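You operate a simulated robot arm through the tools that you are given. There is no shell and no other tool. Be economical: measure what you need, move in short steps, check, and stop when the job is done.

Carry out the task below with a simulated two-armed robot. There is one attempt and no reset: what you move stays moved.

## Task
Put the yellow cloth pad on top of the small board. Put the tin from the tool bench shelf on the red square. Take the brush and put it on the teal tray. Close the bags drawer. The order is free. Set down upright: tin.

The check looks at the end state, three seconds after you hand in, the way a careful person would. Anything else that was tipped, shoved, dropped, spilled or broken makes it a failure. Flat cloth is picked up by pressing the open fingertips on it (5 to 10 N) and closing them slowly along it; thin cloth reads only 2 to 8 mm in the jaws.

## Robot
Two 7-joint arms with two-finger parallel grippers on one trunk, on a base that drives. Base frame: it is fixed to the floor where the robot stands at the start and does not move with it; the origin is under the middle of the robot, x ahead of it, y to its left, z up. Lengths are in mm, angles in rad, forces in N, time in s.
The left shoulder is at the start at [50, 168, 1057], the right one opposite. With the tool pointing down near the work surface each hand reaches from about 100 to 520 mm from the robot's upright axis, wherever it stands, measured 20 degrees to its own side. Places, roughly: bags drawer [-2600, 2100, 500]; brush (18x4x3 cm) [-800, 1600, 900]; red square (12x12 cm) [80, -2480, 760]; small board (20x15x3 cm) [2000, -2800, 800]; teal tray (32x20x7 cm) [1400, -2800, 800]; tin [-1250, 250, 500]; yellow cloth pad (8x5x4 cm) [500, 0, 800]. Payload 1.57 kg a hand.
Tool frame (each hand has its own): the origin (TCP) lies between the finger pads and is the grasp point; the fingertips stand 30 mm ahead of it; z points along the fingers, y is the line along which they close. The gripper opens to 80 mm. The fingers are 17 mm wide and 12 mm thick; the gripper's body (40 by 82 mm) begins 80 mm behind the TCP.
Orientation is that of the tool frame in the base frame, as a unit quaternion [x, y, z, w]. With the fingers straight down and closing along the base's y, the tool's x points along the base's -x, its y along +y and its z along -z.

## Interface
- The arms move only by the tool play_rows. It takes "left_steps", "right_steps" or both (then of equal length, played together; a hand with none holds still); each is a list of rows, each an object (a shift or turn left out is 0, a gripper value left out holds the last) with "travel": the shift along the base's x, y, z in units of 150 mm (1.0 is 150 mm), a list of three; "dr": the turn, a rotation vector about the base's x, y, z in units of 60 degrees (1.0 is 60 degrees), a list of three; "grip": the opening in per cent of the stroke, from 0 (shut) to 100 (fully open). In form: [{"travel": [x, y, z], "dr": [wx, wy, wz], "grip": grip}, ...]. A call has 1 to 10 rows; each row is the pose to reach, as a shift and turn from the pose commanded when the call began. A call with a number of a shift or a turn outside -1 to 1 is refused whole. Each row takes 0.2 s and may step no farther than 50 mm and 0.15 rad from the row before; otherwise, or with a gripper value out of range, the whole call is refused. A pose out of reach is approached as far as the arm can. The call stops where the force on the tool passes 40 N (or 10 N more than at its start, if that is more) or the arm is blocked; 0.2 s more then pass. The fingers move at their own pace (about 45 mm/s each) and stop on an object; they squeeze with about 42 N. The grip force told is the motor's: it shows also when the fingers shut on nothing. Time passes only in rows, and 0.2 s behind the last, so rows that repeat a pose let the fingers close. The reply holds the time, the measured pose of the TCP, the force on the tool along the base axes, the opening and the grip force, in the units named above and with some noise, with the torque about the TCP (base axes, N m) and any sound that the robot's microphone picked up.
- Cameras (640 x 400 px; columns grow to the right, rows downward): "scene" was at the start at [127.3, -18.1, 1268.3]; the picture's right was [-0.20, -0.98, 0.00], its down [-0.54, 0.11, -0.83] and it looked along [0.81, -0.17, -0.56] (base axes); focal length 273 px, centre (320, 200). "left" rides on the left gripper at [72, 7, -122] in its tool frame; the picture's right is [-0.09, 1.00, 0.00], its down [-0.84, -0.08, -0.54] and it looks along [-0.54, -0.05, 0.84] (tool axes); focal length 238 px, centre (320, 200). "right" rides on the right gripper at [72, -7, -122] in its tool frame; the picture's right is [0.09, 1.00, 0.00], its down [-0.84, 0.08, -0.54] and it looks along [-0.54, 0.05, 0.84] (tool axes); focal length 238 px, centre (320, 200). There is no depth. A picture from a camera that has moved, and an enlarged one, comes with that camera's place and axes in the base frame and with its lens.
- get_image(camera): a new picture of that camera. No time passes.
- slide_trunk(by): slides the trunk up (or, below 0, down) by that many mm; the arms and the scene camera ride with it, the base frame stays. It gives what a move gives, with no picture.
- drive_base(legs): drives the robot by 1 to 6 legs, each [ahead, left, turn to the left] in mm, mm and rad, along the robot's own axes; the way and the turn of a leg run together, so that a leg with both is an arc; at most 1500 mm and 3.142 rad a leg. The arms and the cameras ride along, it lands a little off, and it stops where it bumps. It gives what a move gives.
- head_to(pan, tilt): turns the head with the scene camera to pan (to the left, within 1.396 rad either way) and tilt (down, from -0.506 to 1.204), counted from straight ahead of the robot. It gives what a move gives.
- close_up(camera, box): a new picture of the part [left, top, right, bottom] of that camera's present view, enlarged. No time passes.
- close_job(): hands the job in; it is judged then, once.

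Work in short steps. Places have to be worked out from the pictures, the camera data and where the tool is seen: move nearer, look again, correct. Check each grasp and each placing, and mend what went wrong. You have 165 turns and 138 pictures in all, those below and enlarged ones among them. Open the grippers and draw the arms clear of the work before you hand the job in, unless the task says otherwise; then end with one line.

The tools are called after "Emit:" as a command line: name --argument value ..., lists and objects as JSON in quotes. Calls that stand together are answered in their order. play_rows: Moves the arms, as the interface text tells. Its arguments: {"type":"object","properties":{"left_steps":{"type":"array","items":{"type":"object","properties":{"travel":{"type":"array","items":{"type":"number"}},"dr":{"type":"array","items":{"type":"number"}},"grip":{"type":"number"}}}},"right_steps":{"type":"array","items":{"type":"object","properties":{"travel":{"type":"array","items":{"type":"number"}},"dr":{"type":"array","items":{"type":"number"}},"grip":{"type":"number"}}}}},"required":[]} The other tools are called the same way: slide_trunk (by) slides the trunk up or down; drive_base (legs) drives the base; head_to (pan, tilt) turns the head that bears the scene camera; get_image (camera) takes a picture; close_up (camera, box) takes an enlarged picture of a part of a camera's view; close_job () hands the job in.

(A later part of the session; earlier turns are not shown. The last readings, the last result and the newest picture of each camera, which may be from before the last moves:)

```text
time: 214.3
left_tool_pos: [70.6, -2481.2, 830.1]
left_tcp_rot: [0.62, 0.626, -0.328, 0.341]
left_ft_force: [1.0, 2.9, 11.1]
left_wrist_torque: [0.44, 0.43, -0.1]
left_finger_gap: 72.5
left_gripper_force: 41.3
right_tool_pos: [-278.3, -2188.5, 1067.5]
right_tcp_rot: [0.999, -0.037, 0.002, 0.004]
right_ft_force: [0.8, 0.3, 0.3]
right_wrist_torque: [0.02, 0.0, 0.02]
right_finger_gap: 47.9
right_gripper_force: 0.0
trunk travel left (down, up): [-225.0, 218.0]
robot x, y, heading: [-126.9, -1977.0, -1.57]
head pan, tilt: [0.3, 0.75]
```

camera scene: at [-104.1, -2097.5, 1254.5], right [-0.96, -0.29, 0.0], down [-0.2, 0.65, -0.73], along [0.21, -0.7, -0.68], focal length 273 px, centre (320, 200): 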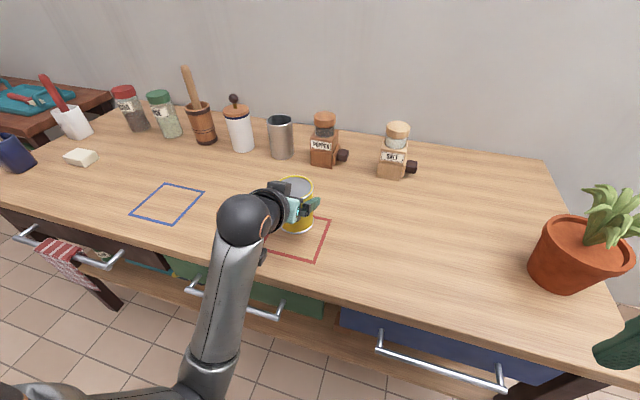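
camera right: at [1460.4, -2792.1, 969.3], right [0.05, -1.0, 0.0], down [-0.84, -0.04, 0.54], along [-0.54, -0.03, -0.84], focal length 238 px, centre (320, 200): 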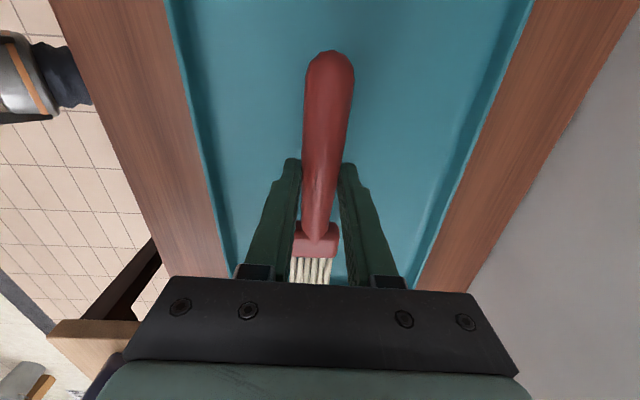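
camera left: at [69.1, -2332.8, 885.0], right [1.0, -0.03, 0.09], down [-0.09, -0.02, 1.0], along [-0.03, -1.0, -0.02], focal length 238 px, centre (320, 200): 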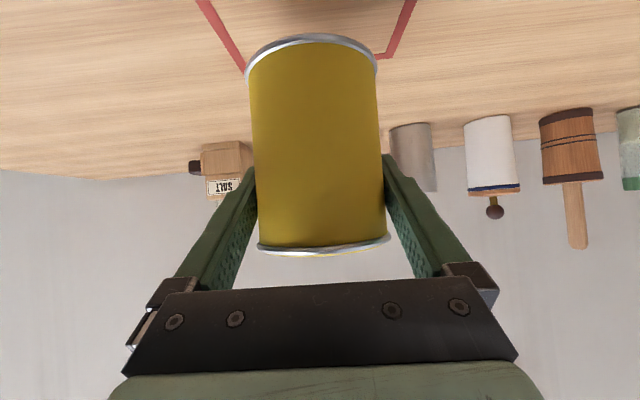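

Contact is firm at 11 N. I open, wait, and back out along the tool axis.

Emit:
play_rows --left_steps '[{"grip": 95}, {"grip": 100}, {"grip": 100}, {"travel": [0, 0.05, 0.033], "grip": 100}, {"travel": [0, 0.13, 0.09]}, {"travel": [0, 0.25, 0.17]}, {"travel": [0, 0.42, 0.28]}, {"travel": [0, 0.6, 0.4]}, {"travel": [0, 0.75, 0.55]}]'

Emit:
get_image --camera "scene"

Emit:
get_image --camera "left"

```text
time: 216.3
left_tool_pos: [67.4, -2412.0, 898.2]
left_tcp_rot: [0.622, 0.627, -0.319, 0.344]
left_ft_force: [-0.5, -0.5, -0.1]
left_wrist_torque: [0.0, -0.01, 0.03]
left_finger_gap: 80.2
left_gripper_force: 0.1
left hand out of reach, approached as far as the arm can: row 8, 9
right_tool_pos: [-278.7, -2188.0, 1068.5]
right_tcp_rot: [0.999, -0.035, 0.003, 0.005]
right_ft_force: [0.3, -0.2, -0.7]
right_wrist_torque: [-0.03, 0.0, 0.0]
right_finger_gap: 48.1
right_gripper_force: 0.1
trunk travel left (down, up): [-225.0, 218.0]
robot x, y, heading: [-129.8, -1981.8, -1.571]
head pan, tilt: [0.3, 0.75]
```

```text
58 pictures are left
camera scene: at [-104.2, -2097.1, 1254.5], right [-0.96, -0.29, 0.0], down [-0.2, 0.65, -0.73], along [0.21, -0.7, -0.68], focal length 273 px, centre (320, 200)
```

scene: 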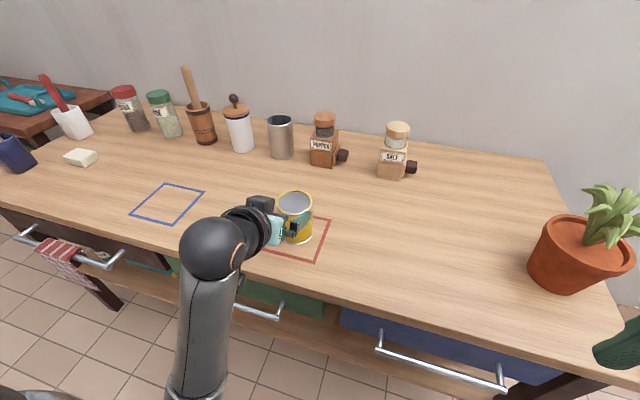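

```text
57 pictures are left
camera left: at [70.6, -2270.6, 904.3], right [0.99, -0.03, 0.1], down [-0.1, -0.02, 0.99], along [-0.03, -1.0, -0.02], focal length 238 px, centre (320, 200)
```

left: 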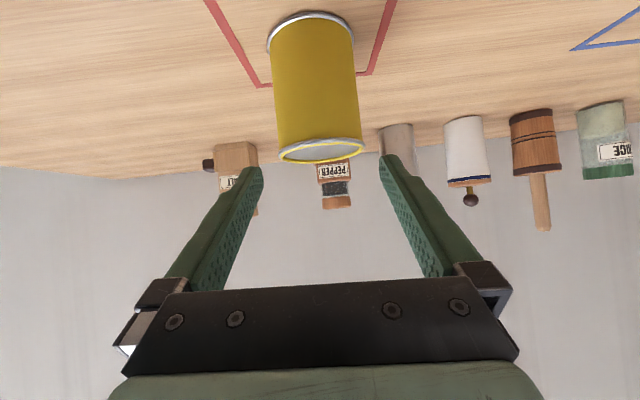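

The tin stands upright in the red square. I back away and bring the left hand back to pointing down.

Emit:
drive_base --legs '[[-350, 0, 0]]'

Emit:
play_rows --left_steps '[{"travel": [0, 0.0, 0.1], "dr": [0.13, 0, 0]}, {"travel": [0, 0, 0.25], "dr": [0.27, 0, 0]}, {"travel": [0, 0.0, 0.4], "dr": [0.4, 0, 0]}, {"travel": [0, 0.1, 0.55], "dr": [0.53, 0, 0]}, {"travel": [0, 0.2, 0.7], "dr": [0.66, 0, 0]}, {"travel": [0, 0.3, 0.85], "dr": [0.8, 0, 0]}, {"travel": [0, 0.4, 1], "dr": [0.93, 0, 0]}]'

Emit:
get_image --camera "scene"

```text
time: 218.5
left_tool_pos: [69.0, -2066.2, 897.9]
left_tcp_rot: [0.622, 0.626, -0.32, 0.344]
left_ft_force: [0.3, -1.0, -0.2]
left_wrist_torque: [0.0, -0.01, -0.01]
left_finger_gap: 79.9
left_gripper_force: 0.1
right_tool_pos: [-277.3, -1842.0, 1067.7]
right_tcp_rot: [0.999, -0.036, 0.003, 0.004]
right_ft_force: [-0.1, 0.8, -0.2]
right_wrist_torque: [-0.01, -0.02, 0.02]
right_finger_gap: 48.1
right_gripper_force: 0.0
trunk travel left (down, up): [-225.0, 218.0]
robot x, y, heading: [-128.7, -1630.0, -1.572]
head pan, tilt: [0.3, 0.75]
```

```text
time: 219.1
left_tool_pos: [168.4, -2037.0, 845.4]
left_tcp_rot: [0.671, 0.669, -0.051, 0.316]
left_ft_force: [0.1, 0.4, 0.2]
left_wrist_torque: [0.03, 0.0, -0.02]
left_finger_gap: 80.1
left_gripper_force: 0.1
left hand out of reach, approached as far as the arm can: row 2, 3
right_tool_pos: [-277.9, -1842.2, 1067.6]
right_tcp_rot: [0.999, -0.036, 0.002, 0.005]
right_ft_force: [-1.0, -0.2, 0.4]
right_wrist_torque: [0.04, -0.03, 0.03]
right_finger_gap: 47.9
right_gripper_force: 0.1
trunk travel left (down, up): [-225.0, 218.0]
robot x, y, heading: [-132.0, -1631.0, -1.574]
head pan, tilt: [0.3, 0.75]
stopped in row 3 (left hand): the arm was blocked; the commanded pose is now the measured one
```

```text
56 pictures are left
camera scene: at [-104.1, -1750.6, 1254.5], right [-0.96, -0.29, 0.0], down [-0.2, 0.65, -0.73], along [0.22, -0.7, -0.68], focal length 273 px, centre (320, 200)
```

scene: 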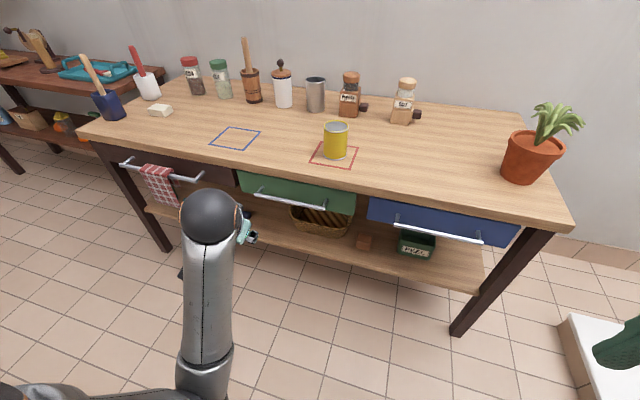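

The elbow is folded against its limit, so I go back to the pitched carrying pose, which is also useful for pushing the drawer.

Emit:
play_rows --left_steps '[{"travel": [-0.1, -0.09, 0.1], "dr": [-0.07, 0.054, -0.028]}, {"travel": [-0.22, -0.18, 0.22], "dr": [-0.14, 0.107, -0.056]}, {"travel": [-0.34, -0.27, 0.36], "dr": [-0.21, 0.161, -0.084]}, {"travel": [-0.46, -0.36, 0.5], "dr": [-0.28, 0.215, -0.112]}, {"travel": [-0.58, -0.43, 0.64], "dr": [-0.35, 0.268, -0.14]}, {"travel": [-0.67, -0.43, 0.77], "dr": [-0.418, 0.322, -0.168]}]'

Emit:
head_to --pan -1.2 --tilt 0.4

Emit:
get_image --camera "scene"

```text
time: 220.2
left_tool_pos: [142.9, -2060.9, 857.0]
left_tcp_rot: [0.67, 0.654, -0.133, 0.326]
left_ft_force: [0.2, 0.4, 0.1]
left_wrist_torque: [0.04, 0.03, 0.03]
left_finger_gap: 79.9
left_gripper_force: 0.0
right_tool_pos: [-277.4, -1842.4, 1067.2]
right_tcp_rot: [0.999, -0.035, 0.002, 0.004]
right_ft_force: [-0.7, -0.5, 0.4]
right_wrist_torque: [-0.01, 0.05, -0.03]
right_finger_gap: 48.1
right_gripper_force: 0.1
trunk travel left (down, up): [-225.0, 218.0]
robot x, y, heading: [-130.5, -1631.3, -1.574]
head pan, tilt: [0.3, 0.75]
stopped in row 5 (left hand): the arm was blocked; the commanded pose is now the measured one
```

```text
time: 221.8
left_tool_pos: [142.7, -2059.7, 855.4]
left_tcp_rot: [0.67, 0.653, -0.134, 0.327]
left_ft_force: [0.7, -0.9, -0.1]
left_wrist_torque: [0.02, -0.01, 0.0]
left_finger_gap: 79.8
left_gripper_force: 0.2
right_tool_pos: [-275.9, -1842.5, 1066.8]
right_tcp_rot: [0.999, -0.036, 0.002, 0.005]
right_ft_force: [0.1, 0.0, -0.4]
right_wrist_torque: [0.0, -0.02, 0.0]
right_finger_gap: 48.2
right_gripper_force: 0.1
trunk travel left (down, up): [-225.0, 218.0]
robot x, y, heading: [-130.5, -1630.4, -1.571]
head pan, tilt: [-1.201, 0.4]
```

```text
55 pictures are left
camera scene: at [-214.2, -1704.7, 1285.6], right [-0.36, 0.93, 0.0], down [0.36, 0.14, -0.92], along [-0.86, -0.33, -0.39], focal length 273 px, centre (320, 200)
```

scene: 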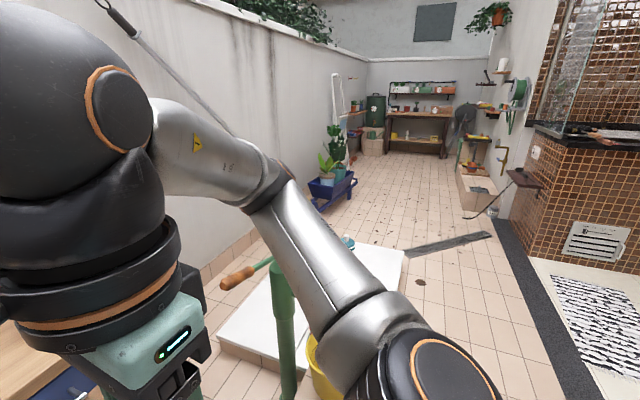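

The arm is still wedged, so I try extending forward and up first, without turning.

Emit:
play_rows --left_steps '[{"travel": [-0.05, -0.2, 0.1]}, {"travel": [-0.1, -0.4, 0.2]}, {"travel": [-0.15, -0.6, 0.35]}, {"travel": [-0.2, -0.75, 0.55]}, {"travel": [-0.3, -0.8, 0.75]}]'

Emit:
head_to --pan 0.5 --tilt 0.9

Emit:
get_image --camera "scene"

```text
time: 222.4
left_tool_pos: [136.5, -2067.4, 801.7]
left_tcp_rot: [0.699, 0.662, -0.059, 0.264]
left_ft_force: [-0.2, 0.6, -0.2]
left_wrist_torque: [0.01, -0.01, -0.01]
left_finger_gap: 80.1
left_gripper_force: 0.0
right_tool_pos: [-277.8, -1841.2, 1068.1]
right_tcp_rot: [0.999, -0.036, 0.003, 0.005]
right_ft_force: [0.7, 0.1, -0.5]
right_wrist_torque: [-0.02, -0.02, -0.01]
right_finger_gap: 48.1
right_gripper_force: 0.0
trunk travel left (down, up): [-225.0, 218.0]
robot x, y, heading: [-127.5, -1630.1, -1.573]
head pan, tilt: [-1.201, 0.4]
stopped in row 2 (left hand): the arm was blocked; the commanded pose is now the measured one
```

```text
time: 224.1
left_tool_pos: [136.8, -2067.8, 802.6]
left_tcp_rot: [0.698, 0.662, -0.059, 0.265]
left_ft_force: [0.1, -0.6, -0.7]
left_wrist_torque: [-0.03, -0.01, 0.01]
left_finger_gap: 80.2
left_gripper_force: 0.0
right_tool_pos: [-275.7, -1842.5, 1066.8]
right_tcp_rot: [0.999, -0.036, 0.002, 0.005]
right_ft_force: [1.2, -0.7, 0.1]
right_wrist_torque: [0.0, 0.02, 0.02]
right_finger_gap: 47.9
right_gripper_force: 0.1
trunk travel left (down, up): [-225.0, 218.0]
robot x, y, heading: [-126.8, -1632.3, -1.577]
head pan, tilt: [0.499, 0.901]
```

```text
54 pictures are left
camera scene: at [-91.8, -1737.7, 1242.6], right [-0.88, -0.48, 0.0], down [-0.37, 0.69, -0.62], along [0.3, -0.55, -0.78], focal length 273 px, centre (320, 200)
```

scene: 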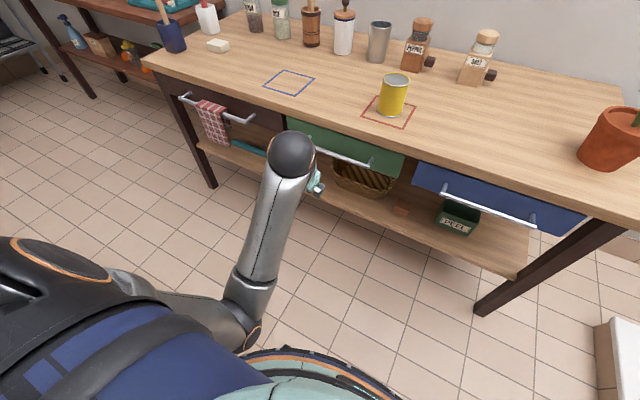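

The left elbow sits low, against the body. I move the hand left and forward to swing the elbow away.

Emit:
play_rows --left_steps '[{"travel": [0.2, -0.1, 0]}, {"travel": [0.4, -0.2, 0]}, {"travel": [0.6, -0.35, 0]}, {"travel": [0.75, -0.5, 0]}, {"travel": [0.9, -0.65, 0]}]'

Emit:
get_image --camera "scene"

```text
time: 225.3
left_tool_pos: [271.6, -2165.9, 800.3]
left_tcp_rot: [0.699, 0.662, -0.059, 0.263]
left_ft_force: [-0.7, -0.4, 0.0]
left_wrist_torque: [0.01, -0.02, 0.0]
left_finger_gap: 80.2
left_gripper_force: 0.0
right_tool_pos: [-276.1, -1842.3, 1068.6]
right_tcp_rot: [0.999, -0.036, 0.002, 0.004]
right_ft_force: [-0.5, -0.5, 0.0]
right_wrist_torque: [-0.05, 0.05, -0.03]
right_finger_gap: 48.3
right_gripper_force: 0.0
trunk travel left (down, up): [-225.0, 218.0]
robot x, y, heading: [-128.8, -1633.0, -1.573]
head pan, tilt: [0.499, 0.901]
```

```text
53 pictures are left
camera scene: at [-91.7, -1737.7, 1242.6], right [-0.88, -0.48, 0.0], down [-0.37, 0.69, -0.62], along [0.3, -0.55, -0.78], focal length 273 px, centre (320, 200)
```

scene: 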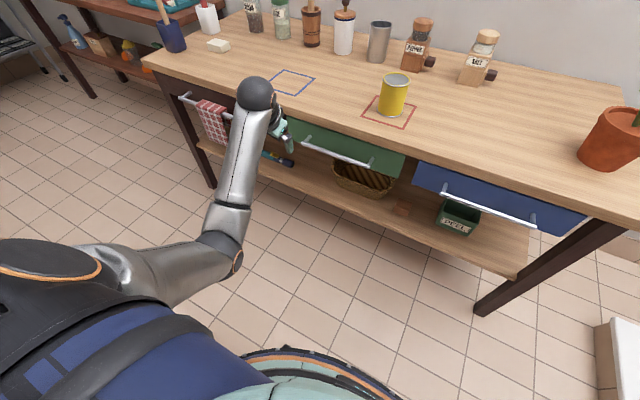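

The elbow is free now. From here I turn the hand to point down while raising it.

Emit:
play_rows --left_steps '[{"travel": [0, 0, 0.2], "dr": [0.09, 0.056, 0.01]}, {"travel": [0, 0, 0.4], "dr": [0.18, 0.112, 0.02]}, {"travel": [0, 0, 0.6], "dr": [0.27, 0.168, 0.03]}, {"travel": [0, 0, 0.8], "dr": [0.36, 0.224, 0.04]}, {"travel": [0, 0, 1.0], "dr": [0.44, 0.279, 0.05]}]'

Emit:
play_rows --left_steps '[{"travel": [-0.1, 0.2, 0.2]}, {"travel": [-0.25, 0.4, 0.35]}, {"travel": [-0.4, 0.6, 0.5]}, {"travel": [-0.6, 0.8, 0.6]}, {"travel": [-0.8, 1.0, 0.7]}]'

Emit:
get_image --camera "scene"

```text
time: 226.5
left_tool_pos: [268.9, -2165.9, 952.9]
left_tcp_rot: [0.709, 0.706, -0.002, 0.0]
left_ft_force: [-0.9, 0.2, 0.5]
left_wrist_torque: [0.0, 0.02, -0.02]
left_finger_gap: 79.9
left_gripper_force: 0.0
left hand out of reach, approached as far as the arm can: row 2
right_tool_pos: [-276.5, -1841.8, 1068.4]
right_tcp_rot: [0.999, -0.036, 0.003, 0.005]
right_ft_force: [0.3, 0.1, -1.0]
right_wrist_torque: [-0.01, -0.02, -0.01]
right_finger_gap: 48.2
right_gripper_force: 0.1
trunk travel left (down, up): [-225.0, 218.0]
robot x, y, heading: [-131.9, -1629.4, -1.574]
head pan, tilt: [0.499, 0.901]
```

```text
time: 227.7
left_tool_pos: [229.6, -2058.8, 1071.1]
left_tcp_rot: [0.707, 0.707, -0.002, 0.002]
left_ft_force: [-0.3, 0.5, 0.3]
left_wrist_torque: [0.01, -0.05, 0.0]
left_finger_gap: 80.1
left_gripper_force: 0.0
left hand out of reach, approached as far as the arm can: row 3, 4, 5
right_tool_pos: [-278.6, -1840.4, 1068.6]
right_tcp_rot: [0.999, -0.036, 0.003, 0.005]
right_ft_force: [-0.5, 0.4, -0.1]
right_wrist_torque: [-0.03, -0.05, -0.01]
right_finger_gap: 48.0
right_gripper_force: 0.1
trunk travel left (down, up): [-225.0, 218.0]
robot x, y, heading: [-128.9, -1634.1, -1.57]
head pan, tilt: [0.499, 0.901]
```

```text
52 pictures are left
camera scene: at [-92.6, -1735.7, 1242.9], right [-0.88, -0.48, 0.0], down [-0.37, 0.69, -0.62], along [0.3, -0.55, -0.78], focal length 273 px, centre (320, 200)
```

scene: 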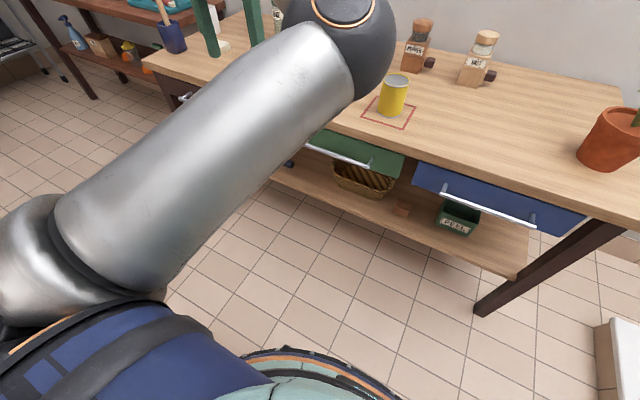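

The left arm is back to its normal posture. I turn round and drive north through the aisle toward the drawer area.

Emit:
drive_base --legs '[[0, 0, 3.14], [1500, 0, 0]]'

```text
time: 242.6
left_tool_pos: [-553.2, 306.7, 1068.5]
left_tcp_rot: [0.721, -0.693, -0.001, -0.001]
left_ft_force: [0.3, 0.4, -0.8]
left_wrist_torque: [0.03, 0.04, 0.0]
left_finger_gap: 79.9
left_gripper_force: 0.0
right_tool_pos: [-38.1, 107.5, 1067.4]
right_tcp_rot: [0.015, 1.0, 0.005, -0.002]
right_ft_force: [0.0, 0.6, -0.2]
right_wrist_torque: [-0.02, 0.0, 0.02]
right_finger_gap: 48.1
right_gripper_force: 0.0
trunk travel left (down, up): [-225.0, 218.0]
robot x, y, heading: [-178.4, -112.0, 1.609]
head pan, tilt: [0.499, 0.901]
```

Heading is 1.609. I correct it slightly and go on to y ≈ 2300, then look left.

Emit:
drive_base --legs '[[0, 0, -0.06], [1500, 0, 0], [850, 0, 0]]'

Emit:
head_to --pan 1.2 --tilt 0.3

Emit:
get_image --camera "scene"

```text
time: 254.4
left_tool_pos: [-359.6, 2664.8, 1069.0]
left_tcp_rot: [-0.672, 0.741, 0.0, 0.001]
left_ft_force: [-0.7, -0.7, 0.0]
left_wrist_torque: [0.0, 0.01, 0.02]
left_finger_gap: 79.9
left_gripper_force: 0.1
right_tool_pos: [124.1, 2396.4, 1067.6]
right_tcp_rot: [0.085, 0.996, 0.004, -0.002]
right_ft_force: [0.2, -0.2, 0.6]
right_wrist_torque: [-0.02, -0.01, -0.03]
right_finger_gap: 48.0
right_gripper_force: 0.0
trunk travel left (down, up): [-225.0, 218.0]
robot x, y, heading: [-45.6, 2200.7, 1.467]
head pan, tilt: [0.499, 0.901]
```

```text
time: 255.5
left_tool_pos: [-359.7, 2664.5, 1070.0]
left_tcp_rot: [-0.671, 0.742, 0.0, 0.0]
left_ft_force: [0.5, 0.3, 0.2]
left_wrist_torque: [-0.01, 0.0, 0.0]
left_finger_gap: 80.2
left_gripper_force: 0.0
right_tool_pos: [124.0, 2396.7, 1067.2]
right_tcp_rot: [0.086, 0.996, 0.004, -0.002]
right_ft_force: [0.1, 0.5, 0.8]
right_wrist_torque: [-0.01, 0.01, 0.0]
right_finger_gap: 47.9
right_gripper_force: 0.0
trunk travel left (down, up): [-225.0, 218.0]
robot x, y, heading: [-46.4, 2200.1, 1.473]
head pan, tilt: [1.201, 0.3]
```

```text
51 pictures are left
camera scene: at [-123.5, 2284.2, 1294.8], right [0.45, 0.89, 0.0], down [0.26, -0.13, -0.96], along [-0.85, 0.43, -0.3], focal length 273 px, centre (320, 200)
```

scene: 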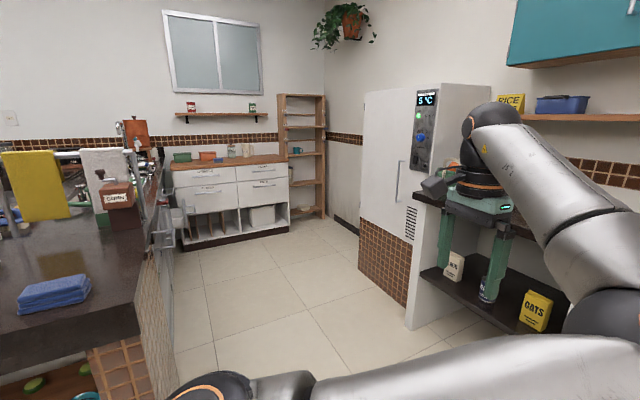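

The white drawer cabinet is at the far wall, with the left drawer standing open. I turn to face -x and drive there with clearance from the counter end.

Emit:
drive_base --legs '[[0, 0, 1.67], [0, -400, 0], [1200, 0, 0]]'

Emit:
head_to --pan 0.2 --tilt 0.45

Emit:
get_image --camera "scene"

```text
time: 269.3
left_tool_pos: [-1648.9, 2185.3, 1069.5]
left_tcp_rot: [1.0, 0.02, -0.001, 0.0]
left_ft_force: [0.0, -0.1, 0.8]
left_wrist_torque: [-0.01, -0.04, 0.04]
left_finger_gap: 80.4
left_gripper_force: 0.1
right_tool_pos: [-1449.9, 2698.5, 1066.5]
right_tcp_rot: [-0.696, 0.718, 0.001, -0.005]
right_ft_force: [0.4, -0.8, 0.7]
right_wrist_torque: [-0.02, -0.02, -0.02]
right_finger_gap: 48.1
right_gripper_force: 0.0
trunk travel left (down, up): [-225.0, 218.0]
robot x, y, heading: [-1230.8, 2559.0, -3.104]
head pan, tilt: [1.201, 0.3]
```

```text
time: 270.6
left_tool_pos: [-1647.7, 2183.3, 1068.1]
left_tcp_rot: [1.0, 0.021, -0.002, 0.0]
left_ft_force: [0.0, -0.1, 0.2]
left_wrist_torque: [0.03, -0.02, -0.04]
left_finger_gap: 80.2
left_gripper_force: 0.1
right_tool_pos: [-1449.8, 2700.2, 1067.7]
right_tcp_rot: [-0.696, 0.718, 0.002, -0.004]
right_ft_force: [0.2, -0.1, -1.0]
right_wrist_torque: [0.0, 0.01, -0.01]
right_finger_gap: 48.1
right_gripper_force: 0.0
trunk travel left (down, up): [-225.0, 218.0]
robot x, y, heading: [-1233.8, 2561.1, -3.107]
head pan, tilt: [0.201, 0.45]
```

```text
50 pictures are left
camera scene: at [-1362.2, 2536.4, 1281.0], right [-0.24, 0.97, 0.0], down [0.42, 0.1, -0.9], along [-0.87, -0.21, -0.44], focal length 273 px, centre (320, 200)
```

scene: 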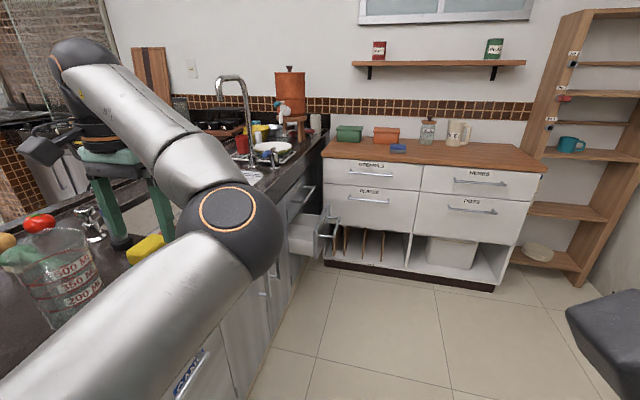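

The open drawer belongs to the sink counter on my left and faces +y, so it must be pushed toward -y. My left hand hovers over that counter, so I strafe away first, then advance and turn to face it.

Emit:
drive_base --legs '[[0, -290, 0], [1100, 0, 0], [0, 0, 1.53]]'

Emit:
head_to --pan -0.3 --tilt 0.6

Emit:
get_image --camera "scene"

```text
time: 282.6
left_tool_pos: [-1980.7, 2372.0, 1070.0]
left_tcp_rot: [0.704, 0.71, -0.001, 0.001]
left_ft_force: [-0.1, -0.2, 0.9]
left_wrist_torque: [-0.02, 0.01, 0.01]
left_finger_gap: 79.7
left_gripper_force: 0.0
right_tool_pos: [-2490.3, 2586.4, 1067.2]
right_tcp_rot: [1.0, -0.031, 0.002, 0.004]
right_ft_force: [-0.3, -0.4, 0.0]
right_wrist_torque: [-0.01, -0.04, 0.01]
right_finger_gap: 47.9
right_gripper_force: 0.0
trunk travel left (down, up): [-225.0, 218.0]
robot x, y, heading: [-2345.2, 2796.4, -1.562]
head pan, tilt: [0.201, 0.45]
```

```text
time: 283.6
left_tool_pos: [-1979.9, 2372.5, 1069.9]
left_tcp_rot: [0.704, 0.71, -0.001, 0.001]
left_ft_force: [-0.3, -0.6, -0.5]
left_wrist_torque: [0.02, 0.0, -0.03]
left_finger_gap: 80.1
left_gripper_force: 0.1
right_tool_pos: [-2490.0, 2584.8, 1068.4]
right_tcp_rot: [1.0, -0.03, 0.002, 0.005]
right_ft_force: [0.4, 0.2, -0.3]
right_wrist_torque: [-0.01, -0.02, 0.03]
right_finger_gap: 47.9
right_gripper_force: 0.0
trunk travel left (down, up): [-225.0, 218.0]
robot x, y, heading: [-2344.3, 2793.7, -1.558]
head pan, tilt: [-0.3, 0.6]
```

```text
49 pictures are left
camera scene: at [-2368.3, 2673.0, 1267.4], right [-0.96, 0.29, 0.0], down [0.16, 0.54, -0.83], along [-0.24, -0.79, -0.56], focal length 273 px, centre (320, 200)
```

scene: 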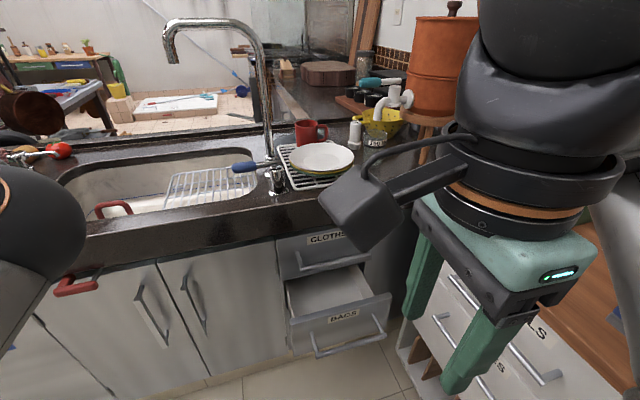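

The BAGS drawer front is about x = -2404 to -2653, z = 530–690, y ≈ 2315 (about 100 mm open). I'll push its upper front with the closed right fingertips, pitched forward. First I yaw the right hand back to its default and close it.

Emit:
play_rows --right_steps '[{"dr": [0, 0, 0.14], "grip": 0}, {"dr": [0, 0, 0.28]}, {"dr": [0, 0, 0.42]}, {"dr": [0, 0, 0.56]}, {"dr": [0, 0, 0.7]}, {"dr": [0, 0, 0.84]}, {"dr": [0, 0, 0.98]}]'

Emit:
play_rows --right_steps '[{"travel": [0, -0.1, -0.1], "dr": [0, 0, 0.14], "grip": 0}, {"travel": [0, -0.2, -0.2], "dr": [0, 0, 0.28]}, {"travel": [0, -0.3, -0.3], "dr": [0, 0, 0.42]}, {"travel": [0, -0.3, -0.4], "dr": [0, 0, 0.54]}]'

Emit:
play_rows --right_steps '[{"travel": [0, 0, -0.2], "dr": [-0.12, 0, 0]}, {"travel": [0, 0, -0.4], "dr": [-0.25, 0, 0]}, {"travel": [0, 0, -0.6], "dr": [-0.38, 0, 0]}, {"travel": [0, 0, -0.8], "dr": [-0.5, 0, 0]}, {"travel": [0, 0, -1], "dr": [-0.62, 0, 0]}, {"travel": [0, 0, -1], "dr": [-0.75, 0, 0]}]'

Emit:
get_image --camera "scene"

```text
time: 285.2
left_tool_pos: [-1981.1, 2371.1, 1068.8]
left_tcp_rot: [0.704, 0.71, 0.0, 0.001]
left_ft_force: [-0.4, 0.0, 0.5]
left_wrist_torque: [-0.01, 0.02, 0.0]
left_finger_gap: 80.1
left_gripper_force: 0.1
right_tool_pos: [-2491.1, 2585.6, 1067.9]
right_tcp_rot: [0.885, 0.465, 0.005, 0.002]
right_ft_force: [-0.1, 0.5, 0.1]
right_wrist_torque: [-0.02, 0.01, 0.03]
right_finger_gap: 0.2
right_gripper_force: 21.3
trunk travel left (down, up): [-225.0, 218.0]
robot x, y, heading: [-2345.1, 2803.2, -1.56]
head pan, tilt: [-0.3, 0.6]
```

```text
time: 286.2
left_tool_pos: [-1980.8, 2371.8, 1068.9]
left_tcp_rot: [0.704, 0.711, -0.001, 0.001]
left_ft_force: [0.1, -0.2, 0.0]
left_wrist_torque: [0.0, 0.0, -0.01]
left_finger_gap: 79.8
left_gripper_force: 0.0
right_tool_pos: [-2490.3, 2541.6, 1007.1]
right_tcp_rot: [0.721, 0.693, 0.005, 0.001]
right_ft_force: [0.6, 0.4, -0.1]
right_wrist_torque: [0.01, -0.02, 0.03]
right_finger_gap: 0.0
right_gripper_force: 21.3
trunk travel left (down, up): [-225.0, 218.0]
robot x, y, heading: [-2345.5, 2798.8, -1.565]
head pan, tilt: [-0.3, 0.6]
```

```text
time: 287.6
left_tool_pos: [-1979.1, 2371.8, 1069.7]
left_tcp_rot: [0.703, 0.711, -0.002, 0.0]
left_ft_force: [0.8, 0.2, 0.2]
left_wrist_torque: [-0.01, -0.02, -0.01]
left_finger_gap: 79.7
left_gripper_force: 0.2
right_tool_pos: [-2404.7, 2479.1, 828.9]
right_tcp_rot: [0.678, 0.622, -0.271, 0.284]
right_ft_force: [-7.8, -17.4, 5.2]
right_wrist_torque: [1.29, -0.25, 1.11]
right_finger_gap: 0.0
right_gripper_force: 21.6
right hand out of reach, approached as far as the arm can: row 2, 3, 4, 5, 6
trunk travel left (down, up): [-225.0, 218.0]
robot x, y, heading: [-2344.5, 2798.1, -1.559]
head pan, tilt: [-0.3, 0.6]
```

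```text
48 pictures are left
camera scene: at [-2367.1, 2673.1, 1267.5], right [-0.96, 0.29, 0.0], down [0.16, 0.54, -0.83], along [-0.24, -0.79, -0.56], focal length 273 px, centre (320, 200)
```

scene: 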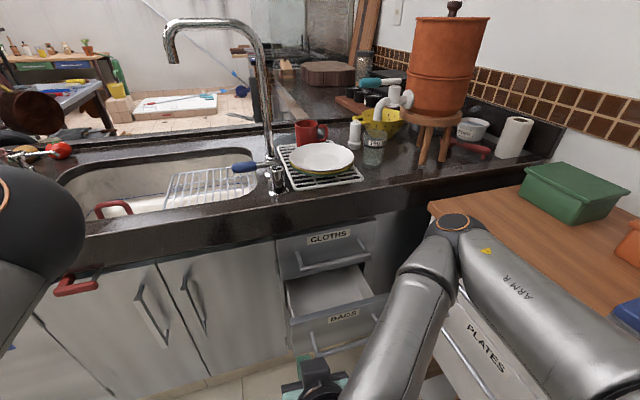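

The hand is too close to my body (17 N contact, probably with my own trunk). I move it forward and outward before continuing.

Emit:
play_rows --right_steps '[{"travel": [-0.1, -0.2, 0]}, {"travel": [-0.25, -0.4, 0]}, {"travel": [-0.4, -0.55, 0]}, {"travel": [-0.55, -0.7, 0]}]'

Emit:
get_image --camera "scene"

```text
time: 288.6
left_tool_pos: [-1981.8, 2372.1, 1068.3]
left_tcp_rot: [0.704, 0.71, -0.001, 0.001]
left_ft_force: [0.3, -0.4, 0.1]
left_wrist_torque: [-0.01, 0.0, 0.02]
left_finger_gap: 80.0
left_gripper_force: 0.2
right_tool_pos: [-2484.7, 2385.9, 816.5]
right_tcp_rot: [0.665, 0.643, -0.26, 0.277]
right_ft_force: [0.4, 0.6, -0.3]
right_wrist_torque: [0.0, -0.02, 0.01]
right_finger_gap: 0.3
right_gripper_force: 21.3
trunk travel left (down, up): [-225.0, 218.0]
robot x, y, heading: [-2348.0, 2796.6, -1.566]
head pan, tilt: [-0.3, 0.6]
```

```text
47 pictures are left
camera scene: at [-2368.5, 2673.1, 1267.4], right [-0.96, 0.29, 0.0], down [0.16, 0.54, -0.83], along [-0.24, -0.79, -0.56], focal length 273 px, centre (320, 200)
```

scene: 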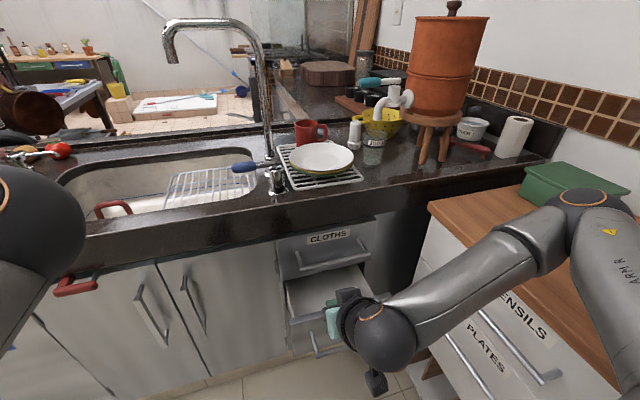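

The arm is free, with the elbow out over the right-hand cabinet but above it. I lower the hand with the arm, in steps, to tip height ≈ 650, just ahead of the drawer front.

Emit:
play_rows --right_steps '[{"travel": [-0.05, 0.05, -0.25]}, {"travel": [-0.1, 0.05, -0.5]}, {"travel": [-0.15, 0.05, -0.75]}, {"travel": [-0.15, 0.05, -0.95]}]'

Emit:
get_image --camera "scene"

Emit:
get_image --camera "right"

```text
time: 289.6
left_tool_pos: [-1980.7, 2371.5, 1070.5]
left_tcp_rot: [0.704, 0.71, -0.001, 0.001]
left_ft_force: [-0.4, 1.0, 0.0]
left_wrist_torque: [-0.02, -0.01, 0.01]
left_finger_gap: 80.2
left_gripper_force: 0.1
right_tool_pos: [-2479.0, 2384.2, 690.5]
right_tcp_rot: [0.668, 0.642, -0.26, 0.271]
right_ft_force: [0.1, 0.2, -0.4]
right_wrist_torque: [0.0, 0.02, 0.01]
right_finger_gap: 0.0
right_gripper_force: 21.0
right hand out of reach, approached as far as the arm can: row 3, 4
trunk travel left (down, up): [-225.0, 218.0]
robot x, y, heading: [-2345.1, 2796.3, -1.561]
head pan, tilt: [-0.3, 0.6]
```

```text
46 pictures are left
camera scene: at [-2368.3, 2672.9, 1267.4], right [-0.96, 0.29, 0.0], down [0.16, 0.54, -0.83], along [-0.24, -0.79, -0.57], focal length 273 px, centre (320, 200)
```

scene: 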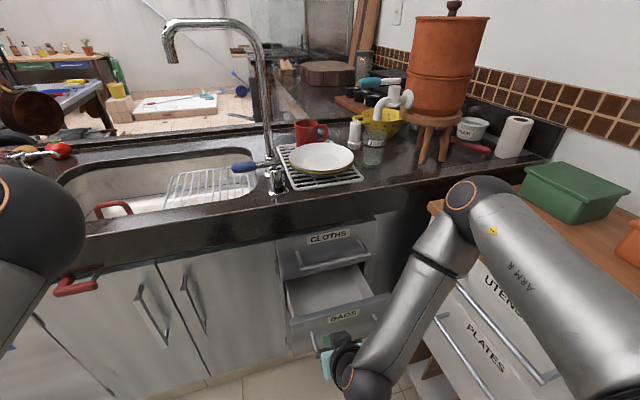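

```text
45 pictures are left
camera right: at [-2483.2, 2522.9, 728.5], right [1.0, 0.04, -0.04], down [0.05, -0.22, 0.97], along [0.03, -0.97, -0.22], focal length 238 px, centre (320, 200)
```

right: 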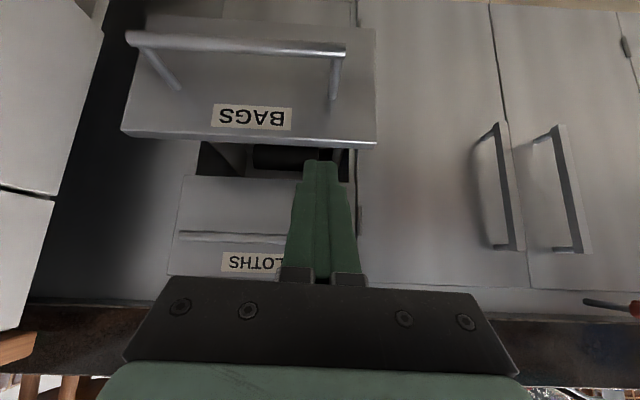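

Triangulating both views gives the drawer front at y ≈ 2261, z ≈ 426–600, x ≈ -2410 to -2700, and the closed plane at y ≈ 2138. I retract the left hand so it stays clear of the counter, then lower the trunk by 135.

Emit:
play_rows --left_steps '[{"travel": [0, 0.2, 0.05]}, {"travel": [0, 0.45, 0.1]}, {"travel": [0, 0.7, 0.1]}, {"travel": [0, 0.9, 0.1]}]'

Emit:
slide_trunk --by -135

Emit:
get_image --camera "scene"

Emit:
get_image --camera "right"

```text
time: 290.6
left_tool_pos: [-1957.2, 2511.4, 1083.6]
left_tcp_rot: [0.704, 0.71, -0.001, 0.0]
left_ft_force: [-0.1, 0.5, -0.7]
left_wrist_torque: [-0.02, -0.02, 0.04]
left_finger_gap: 79.9
left_gripper_force: 0.1
left hand out of reach, approached as far as the arm can: row 1, 2, 3, 4
right_tool_pos: [-2478.6, 2385.9, 691.8]
right_tcp_rot: [0.668, 0.642, -0.262, 0.271]
right_ft_force: [0.4, -0.6, 0.2]
right_wrist_torque: [-0.01, 0.02, -0.02]
right_finger_gap: 0.0
right_gripper_force: 21.1
trunk travel left (down, up): [-225.0, 218.0]
robot x, y, heading: [-2344.4, 2800.7, -1.563]
head pan, tilt: [-0.3, 0.6]
```

```text
time: 292.2
left_tool_pos: [-1958.4, 2511.0, 948.7]
left_tcp_rot: [0.704, 0.71, -0.001, 0.0]
left_ft_force: [-1.3, -0.2, -1.2]
left_wrist_torque: [0.02, -0.01, 0.01]
left_finger_gap: 80.1
left_gripper_force: 0.1
right_tool_pos: [-2479.9, 2385.6, 556.4]
right_tcp_rot: [0.669, 0.641, -0.262, 0.271]
right_ft_force: [0.5, -0.2, 0.2]
right_wrist_torque: [0.0, 0.02, 0.0]
right_finger_gap: 0.0
right_gripper_force: 21.8
trunk travel left (down, up): [-90.0, 353.0]
robot x, y, heading: [-2347.2, 2797.3, -1.561]
head pan, tilt: [-0.3, 0.6]
```

```text
44 pictures are left
camera scene: at [-2368.4, 2673.1, 1132.5], right [-0.96, 0.29, 0.0], down [0.16, 0.54, -0.83], along [-0.24, -0.79, -0.56], focal length 273 px, centre (320, 200)
```

scene: 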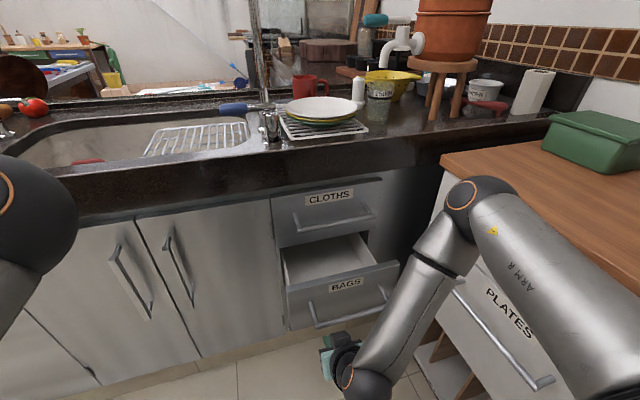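

```text
43 pictures are left
camera right: at [-2483.3, 2523.1, 593.8], right [1.0, 0.04, -0.04], down [0.05, -0.22, 0.97], along [0.03, -0.97, -0.22], focal length 238 px, centre (320, 200)
```

right: 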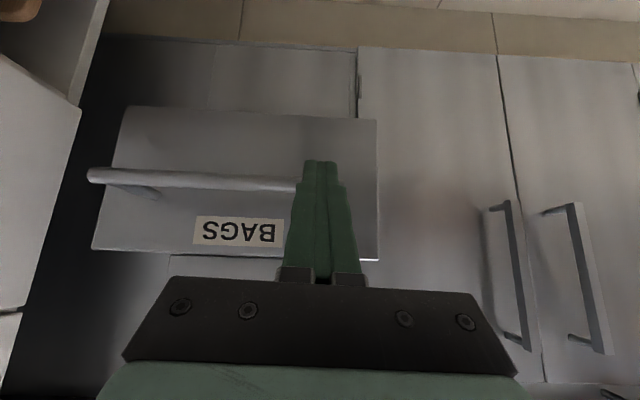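

The label zone of the front is at z ≈ 570, between the handle (525) and the top edge (596). I aim the fingertips there: shift the hand to x ≈ -2555, up 36, and drive 90 forward.

Emit:
play_rows --right_steps '[{"travel": [-0.15, 0, 0.1]}, {"travel": [-0.32, 0, 0.2]}, {"travel": [-0.48, 0, 0.24]}]'

Emit:
drive_base --legs '[[90, 0, 0]]'

Emit:
get_image --camera "right"

Emit:
get_image --camera "scene"

```text
time: 293.0
left_tool_pos: [-1957.2, 2510.4, 948.9]
left_tcp_rot: [0.705, 0.709, -0.001, 0.0]
left_ft_force: [-0.2, 0.8, -1.2]
left_wrist_torque: [-0.03, -0.01, -0.05]
left_finger_gap: 80.1
left_gripper_force: 0.0
right_tool_pos: [-2535.6, 2374.3, 610.2]
right_tcp_rot: [0.671, 0.643, -0.26, 0.263]
right_ft_force: [-0.7, -0.3, 0.3]
right_wrist_torque: [0.02, 0.03, -0.01]
right_finger_gap: 0.2
right_gripper_force: 21.0
right hand out of reach, approached as far as the arm can: row 1, 2, 3
trunk travel left (down, up): [-90.0, 353.0]
robot x, y, heading: [-2343.8, 2799.3, -1.563]
head pan, tilt: [-0.3, 0.6]
```

```text
time: 294.1
left_tool_pos: [-1957.0, 2420.4, 948.9]
left_tcp_rot: [0.704, 0.71, -0.001, 0.0]
left_ft_force: [-0.1, 0.2, -0.8]
left_wrist_torque: [0.0, 0.03, 0.0]
left_finger_gap: 79.9
left_gripper_force: 0.0
right_tool_pos: [-2535.8, 2283.2, 610.6]
right_tcp_rot: [0.671, 0.641, -0.263, 0.264]
right_ft_force: [0.0, -0.6, 0.0]
right_wrist_torque: [0.01, 0.0, 0.01]
right_finger_gap: 0.1
right_gripper_force: 21.3
trunk travel left (down, up): [-90.0, 353.0]
robot x, y, heading: [-2344.0, 2706.8, -1.561]
head pan, tilt: [-0.3, 0.6]
```

```text
42 pictures are left
camera right: at [-2537.9, 2420.1, 649.2], right [1.0, 0.03, -0.04], down [0.05, -0.23, 0.97], along [0.02, -0.97, -0.24], focal length 238 px, centre (320, 200)
```

right: 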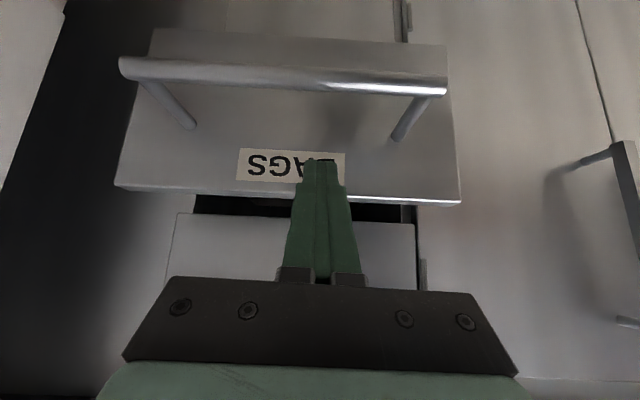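

```text
41 pictures are left
camera scene: at [-2367.8, 2582.3, 1132.4], right [-0.96, 0.29, 0.0], down [0.16, 0.54, -0.83], along [-0.24, -0.79, -0.56], focal length 273 px, centre (320, 200)
```

scene: 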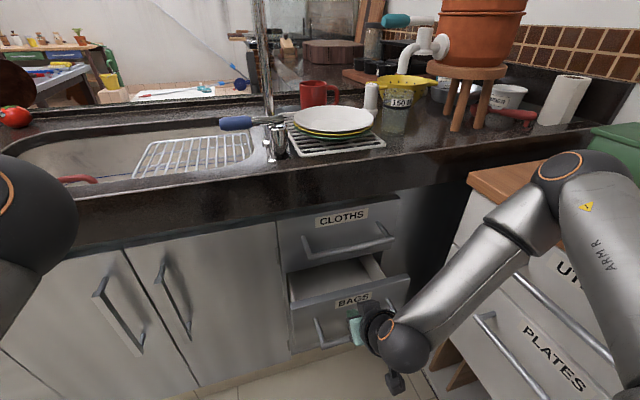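

The fingertips are just in front of the label but near the top edge (z ≈ 589). I lower the trunk 22 mm, then push.

Emit:
slide_trunk --by -22

Emit:
play_rows --right_steps '[{"travel": [0, -0.1, 0]}, {"travel": [0, -0.2, 0]}, {"travel": [0, -0.3, 0]}, {"travel": [0, -0.4, 0]}]'

Emit:
get_image --camera "right"

```text
time: 294.8
left_tool_pos: [-1956.2, 2420.8, 928.1]
left_tcp_rot: [0.704, 0.71, -0.001, 0.001]
left_ft_force: [0.3, -0.6, -0.8]
left_wrist_torque: [0.02, 0.02, 0.02]
left_finger_gap: 80.0
left_gripper_force: 0.1
right_tool_pos: [-2535.7, 2284.3, 589.8]
right_tcp_rot: [0.672, 0.641, -0.262, 0.264]
right_ft_force: [0.4, 0.8, 0.5]
right_wrist_torque: [-0.02, -0.01, 0.0]
right_finger_gap: 0.1
right_gripper_force: 21.4
trunk travel left (down, up): [-68.0, 375.0]
robot x, y, heading: [-2348.2, 2704.9, -1.563]
head pan, tilt: [-0.3, 0.6]
```

```text
time: 295.8
left_tool_pos: [-1956.3, 2420.5, 927.2]
left_tcp_rot: [0.704, 0.71, 0.0, 0.0]
left_ft_force: [0.2, 0.0, 0.0]
left_wrist_torque: [0.01, 0.0, -0.01]
left_finger_gap: 80.1
left_gripper_force: 0.1
right_tool_pos: [-2533.3, 2224.7, 590.1]
right_tcp_rot: [0.672, 0.641, -0.262, 0.264]
right_ft_force: [-0.5, -0.8, 0.9]
right_wrist_torque: [-0.02, 0.02, -0.01]
right_finger_gap: 0.1
right_gripper_force: 21.0
trunk travel left (down, up): [-68.0, 375.0]
robot x, y, heading: [-2341.6, 2705.0, -1.567]
head pan, tilt: [-0.3, 0.6]
```

```text
40 pictures are left
camera right: at [-2536.6, 2360.1, 628.6], right [1.0, 0.03, -0.04], down [0.05, -0.23, 0.97], along [0.02, -0.97, -0.24], focal length 238 px, centre (320, 200)
```

right: 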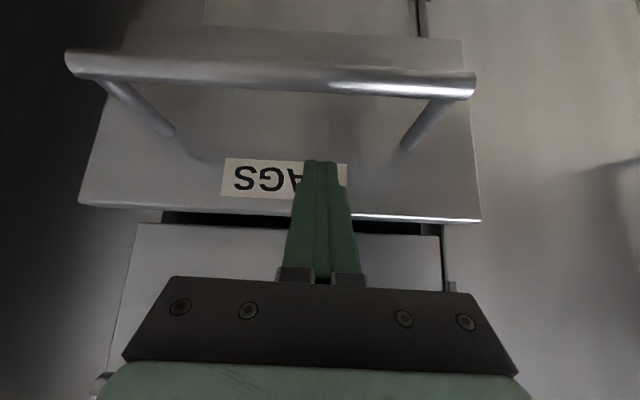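

Still no noticeable force. I keep pushing forward.

Emit:
play_rows --right_steps '[{"travel": [0, -0.1, 0]}, {"travel": [0, -0.2, 0]}, {"travel": [0, -0.3, 0]}, {"travel": [0, -0.4, 0]}]'

Emit:
get_image --camera "right"

Emit:
get_image --camera "scene"

```text
time: 296.8
left_tool_pos: [-1956.1, 2419.8, 926.7]
left_tcp_rot: [0.704, 0.71, -0.001, 0.0]
left_ft_force: [-0.3, 0.0, 0.2]
left_wrist_torque: [-0.02, 0.02, -0.03]
left_finger_gap: 80.2
left_gripper_force: 0.0
right_tool_pos: [-2534.7, 2162.8, 588.8]
right_tcp_rot: [0.672, 0.641, -0.262, 0.264]
right_ft_force: [0.3, 1.0, -0.8]
right_wrist_torque: [-0.01, 0.0, 0.0]
right_finger_gap: 0.0
right_gripper_force: 21.8
trunk travel left (down, up): [-68.0, 375.0]
robot x, y, heading: [-2341.8, 2706.2, -1.568]
head pan, tilt: [-0.3, 0.6]
```

```text
39 pictures are left
camera right: at [-2537.8, 2298.4, 627.1], right [1.0, 0.03, -0.04], down [0.05, -0.23, 0.97], along [0.02, -0.97, -0.23], focal length 238 px, centre (320, 200)
```

right: 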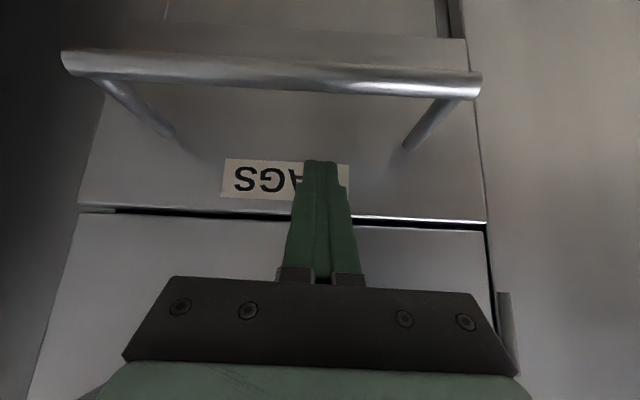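

```text
38 pictures are left
camera scene: at [-2367.7, 2582.3, 1110.4], right [-0.96, 0.29, 0.0], down [0.16, 0.54, -0.83], along [-0.24, -0.79, -0.56], focal length 273 px, centre (320, 200)
```

scene: 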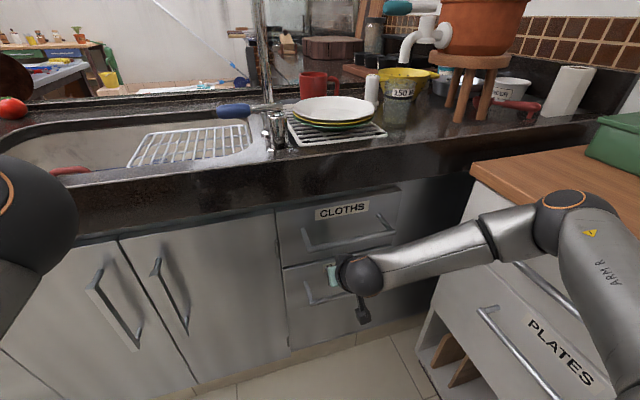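

The drawer slides in and is nearly flush. I push on until there is a firm stop.

Emit:
play_rows --right_steps '[{"travel": [0, -0.05, 0]}, {"travel": [0, -0.1, 0]}, {"travel": [0, -0.15, 0]}, {"travel": [0, -0.2, 0]}, {"travel": [0, -0.25, 0]}]'

Emit:
get_image --camera "right"

Emit:
get_image --camera "scene"

```text
time: 297.6
left_tool_pos: [-1956.6, 2420.9, 927.4]
left_tcp_rot: [0.705, 0.71, -0.002, 0.0]
left_ft_force: [-0.1, -0.3, 0.4]
left_wrist_torque: [0.02, 0.0, 0.01]
left_finger_gap: 79.7
left_gripper_force: 0.1
right_tool_pos: [-2533.4, 2150.3, 586.1]
right_tcp_rot: [0.673, 0.643, -0.255, 0.26]
right_ft_force: [0.5, 8.0, 3.1]
right_wrist_torque: [0.08, 0.01, 0.04]
right_finger_gap: 0.0
right_gripper_force: 21.2
trunk travel left (down, up): [-68.0, 375.0]
robot x, y, heading: [-2343.4, 2710.4, -1.565]
head pan, tilt: [-0.3, 0.6]
stopped in row 3 (right hand): the force on the tool passed its limit at 66 N (the readings are from after the stop); the commanded pose is now the measured one
```

```text
37 pictures are left
camera right: at [-2537.0, 2286.2, 625.5], right [1.0, 0.03, -0.04], down [0.05, -0.25, 0.97], along [0.02, -0.97, -0.25], focal length 238 px, centre (320, 200)
```

right: 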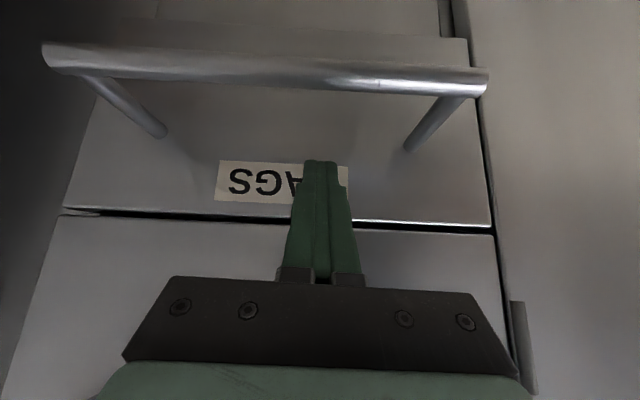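

```text
36 pictures are left
camera scene: at [-2367.9, 2583.8, 1110.5], right [-0.96, 0.29, 0.0], down [0.16, 0.54, -0.83], along [-0.24, -0.79, -0.56], focal length 273 px, centre (320, 200)
```

scene: 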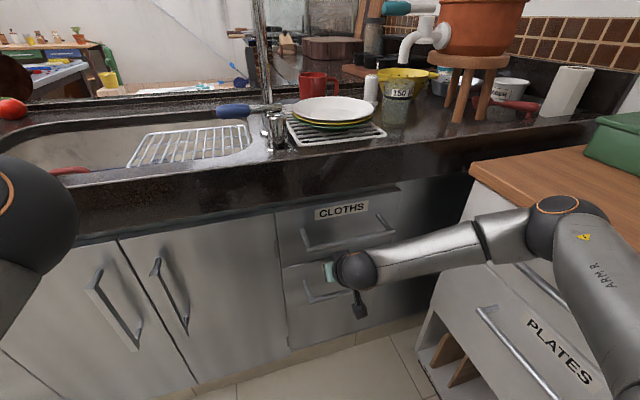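

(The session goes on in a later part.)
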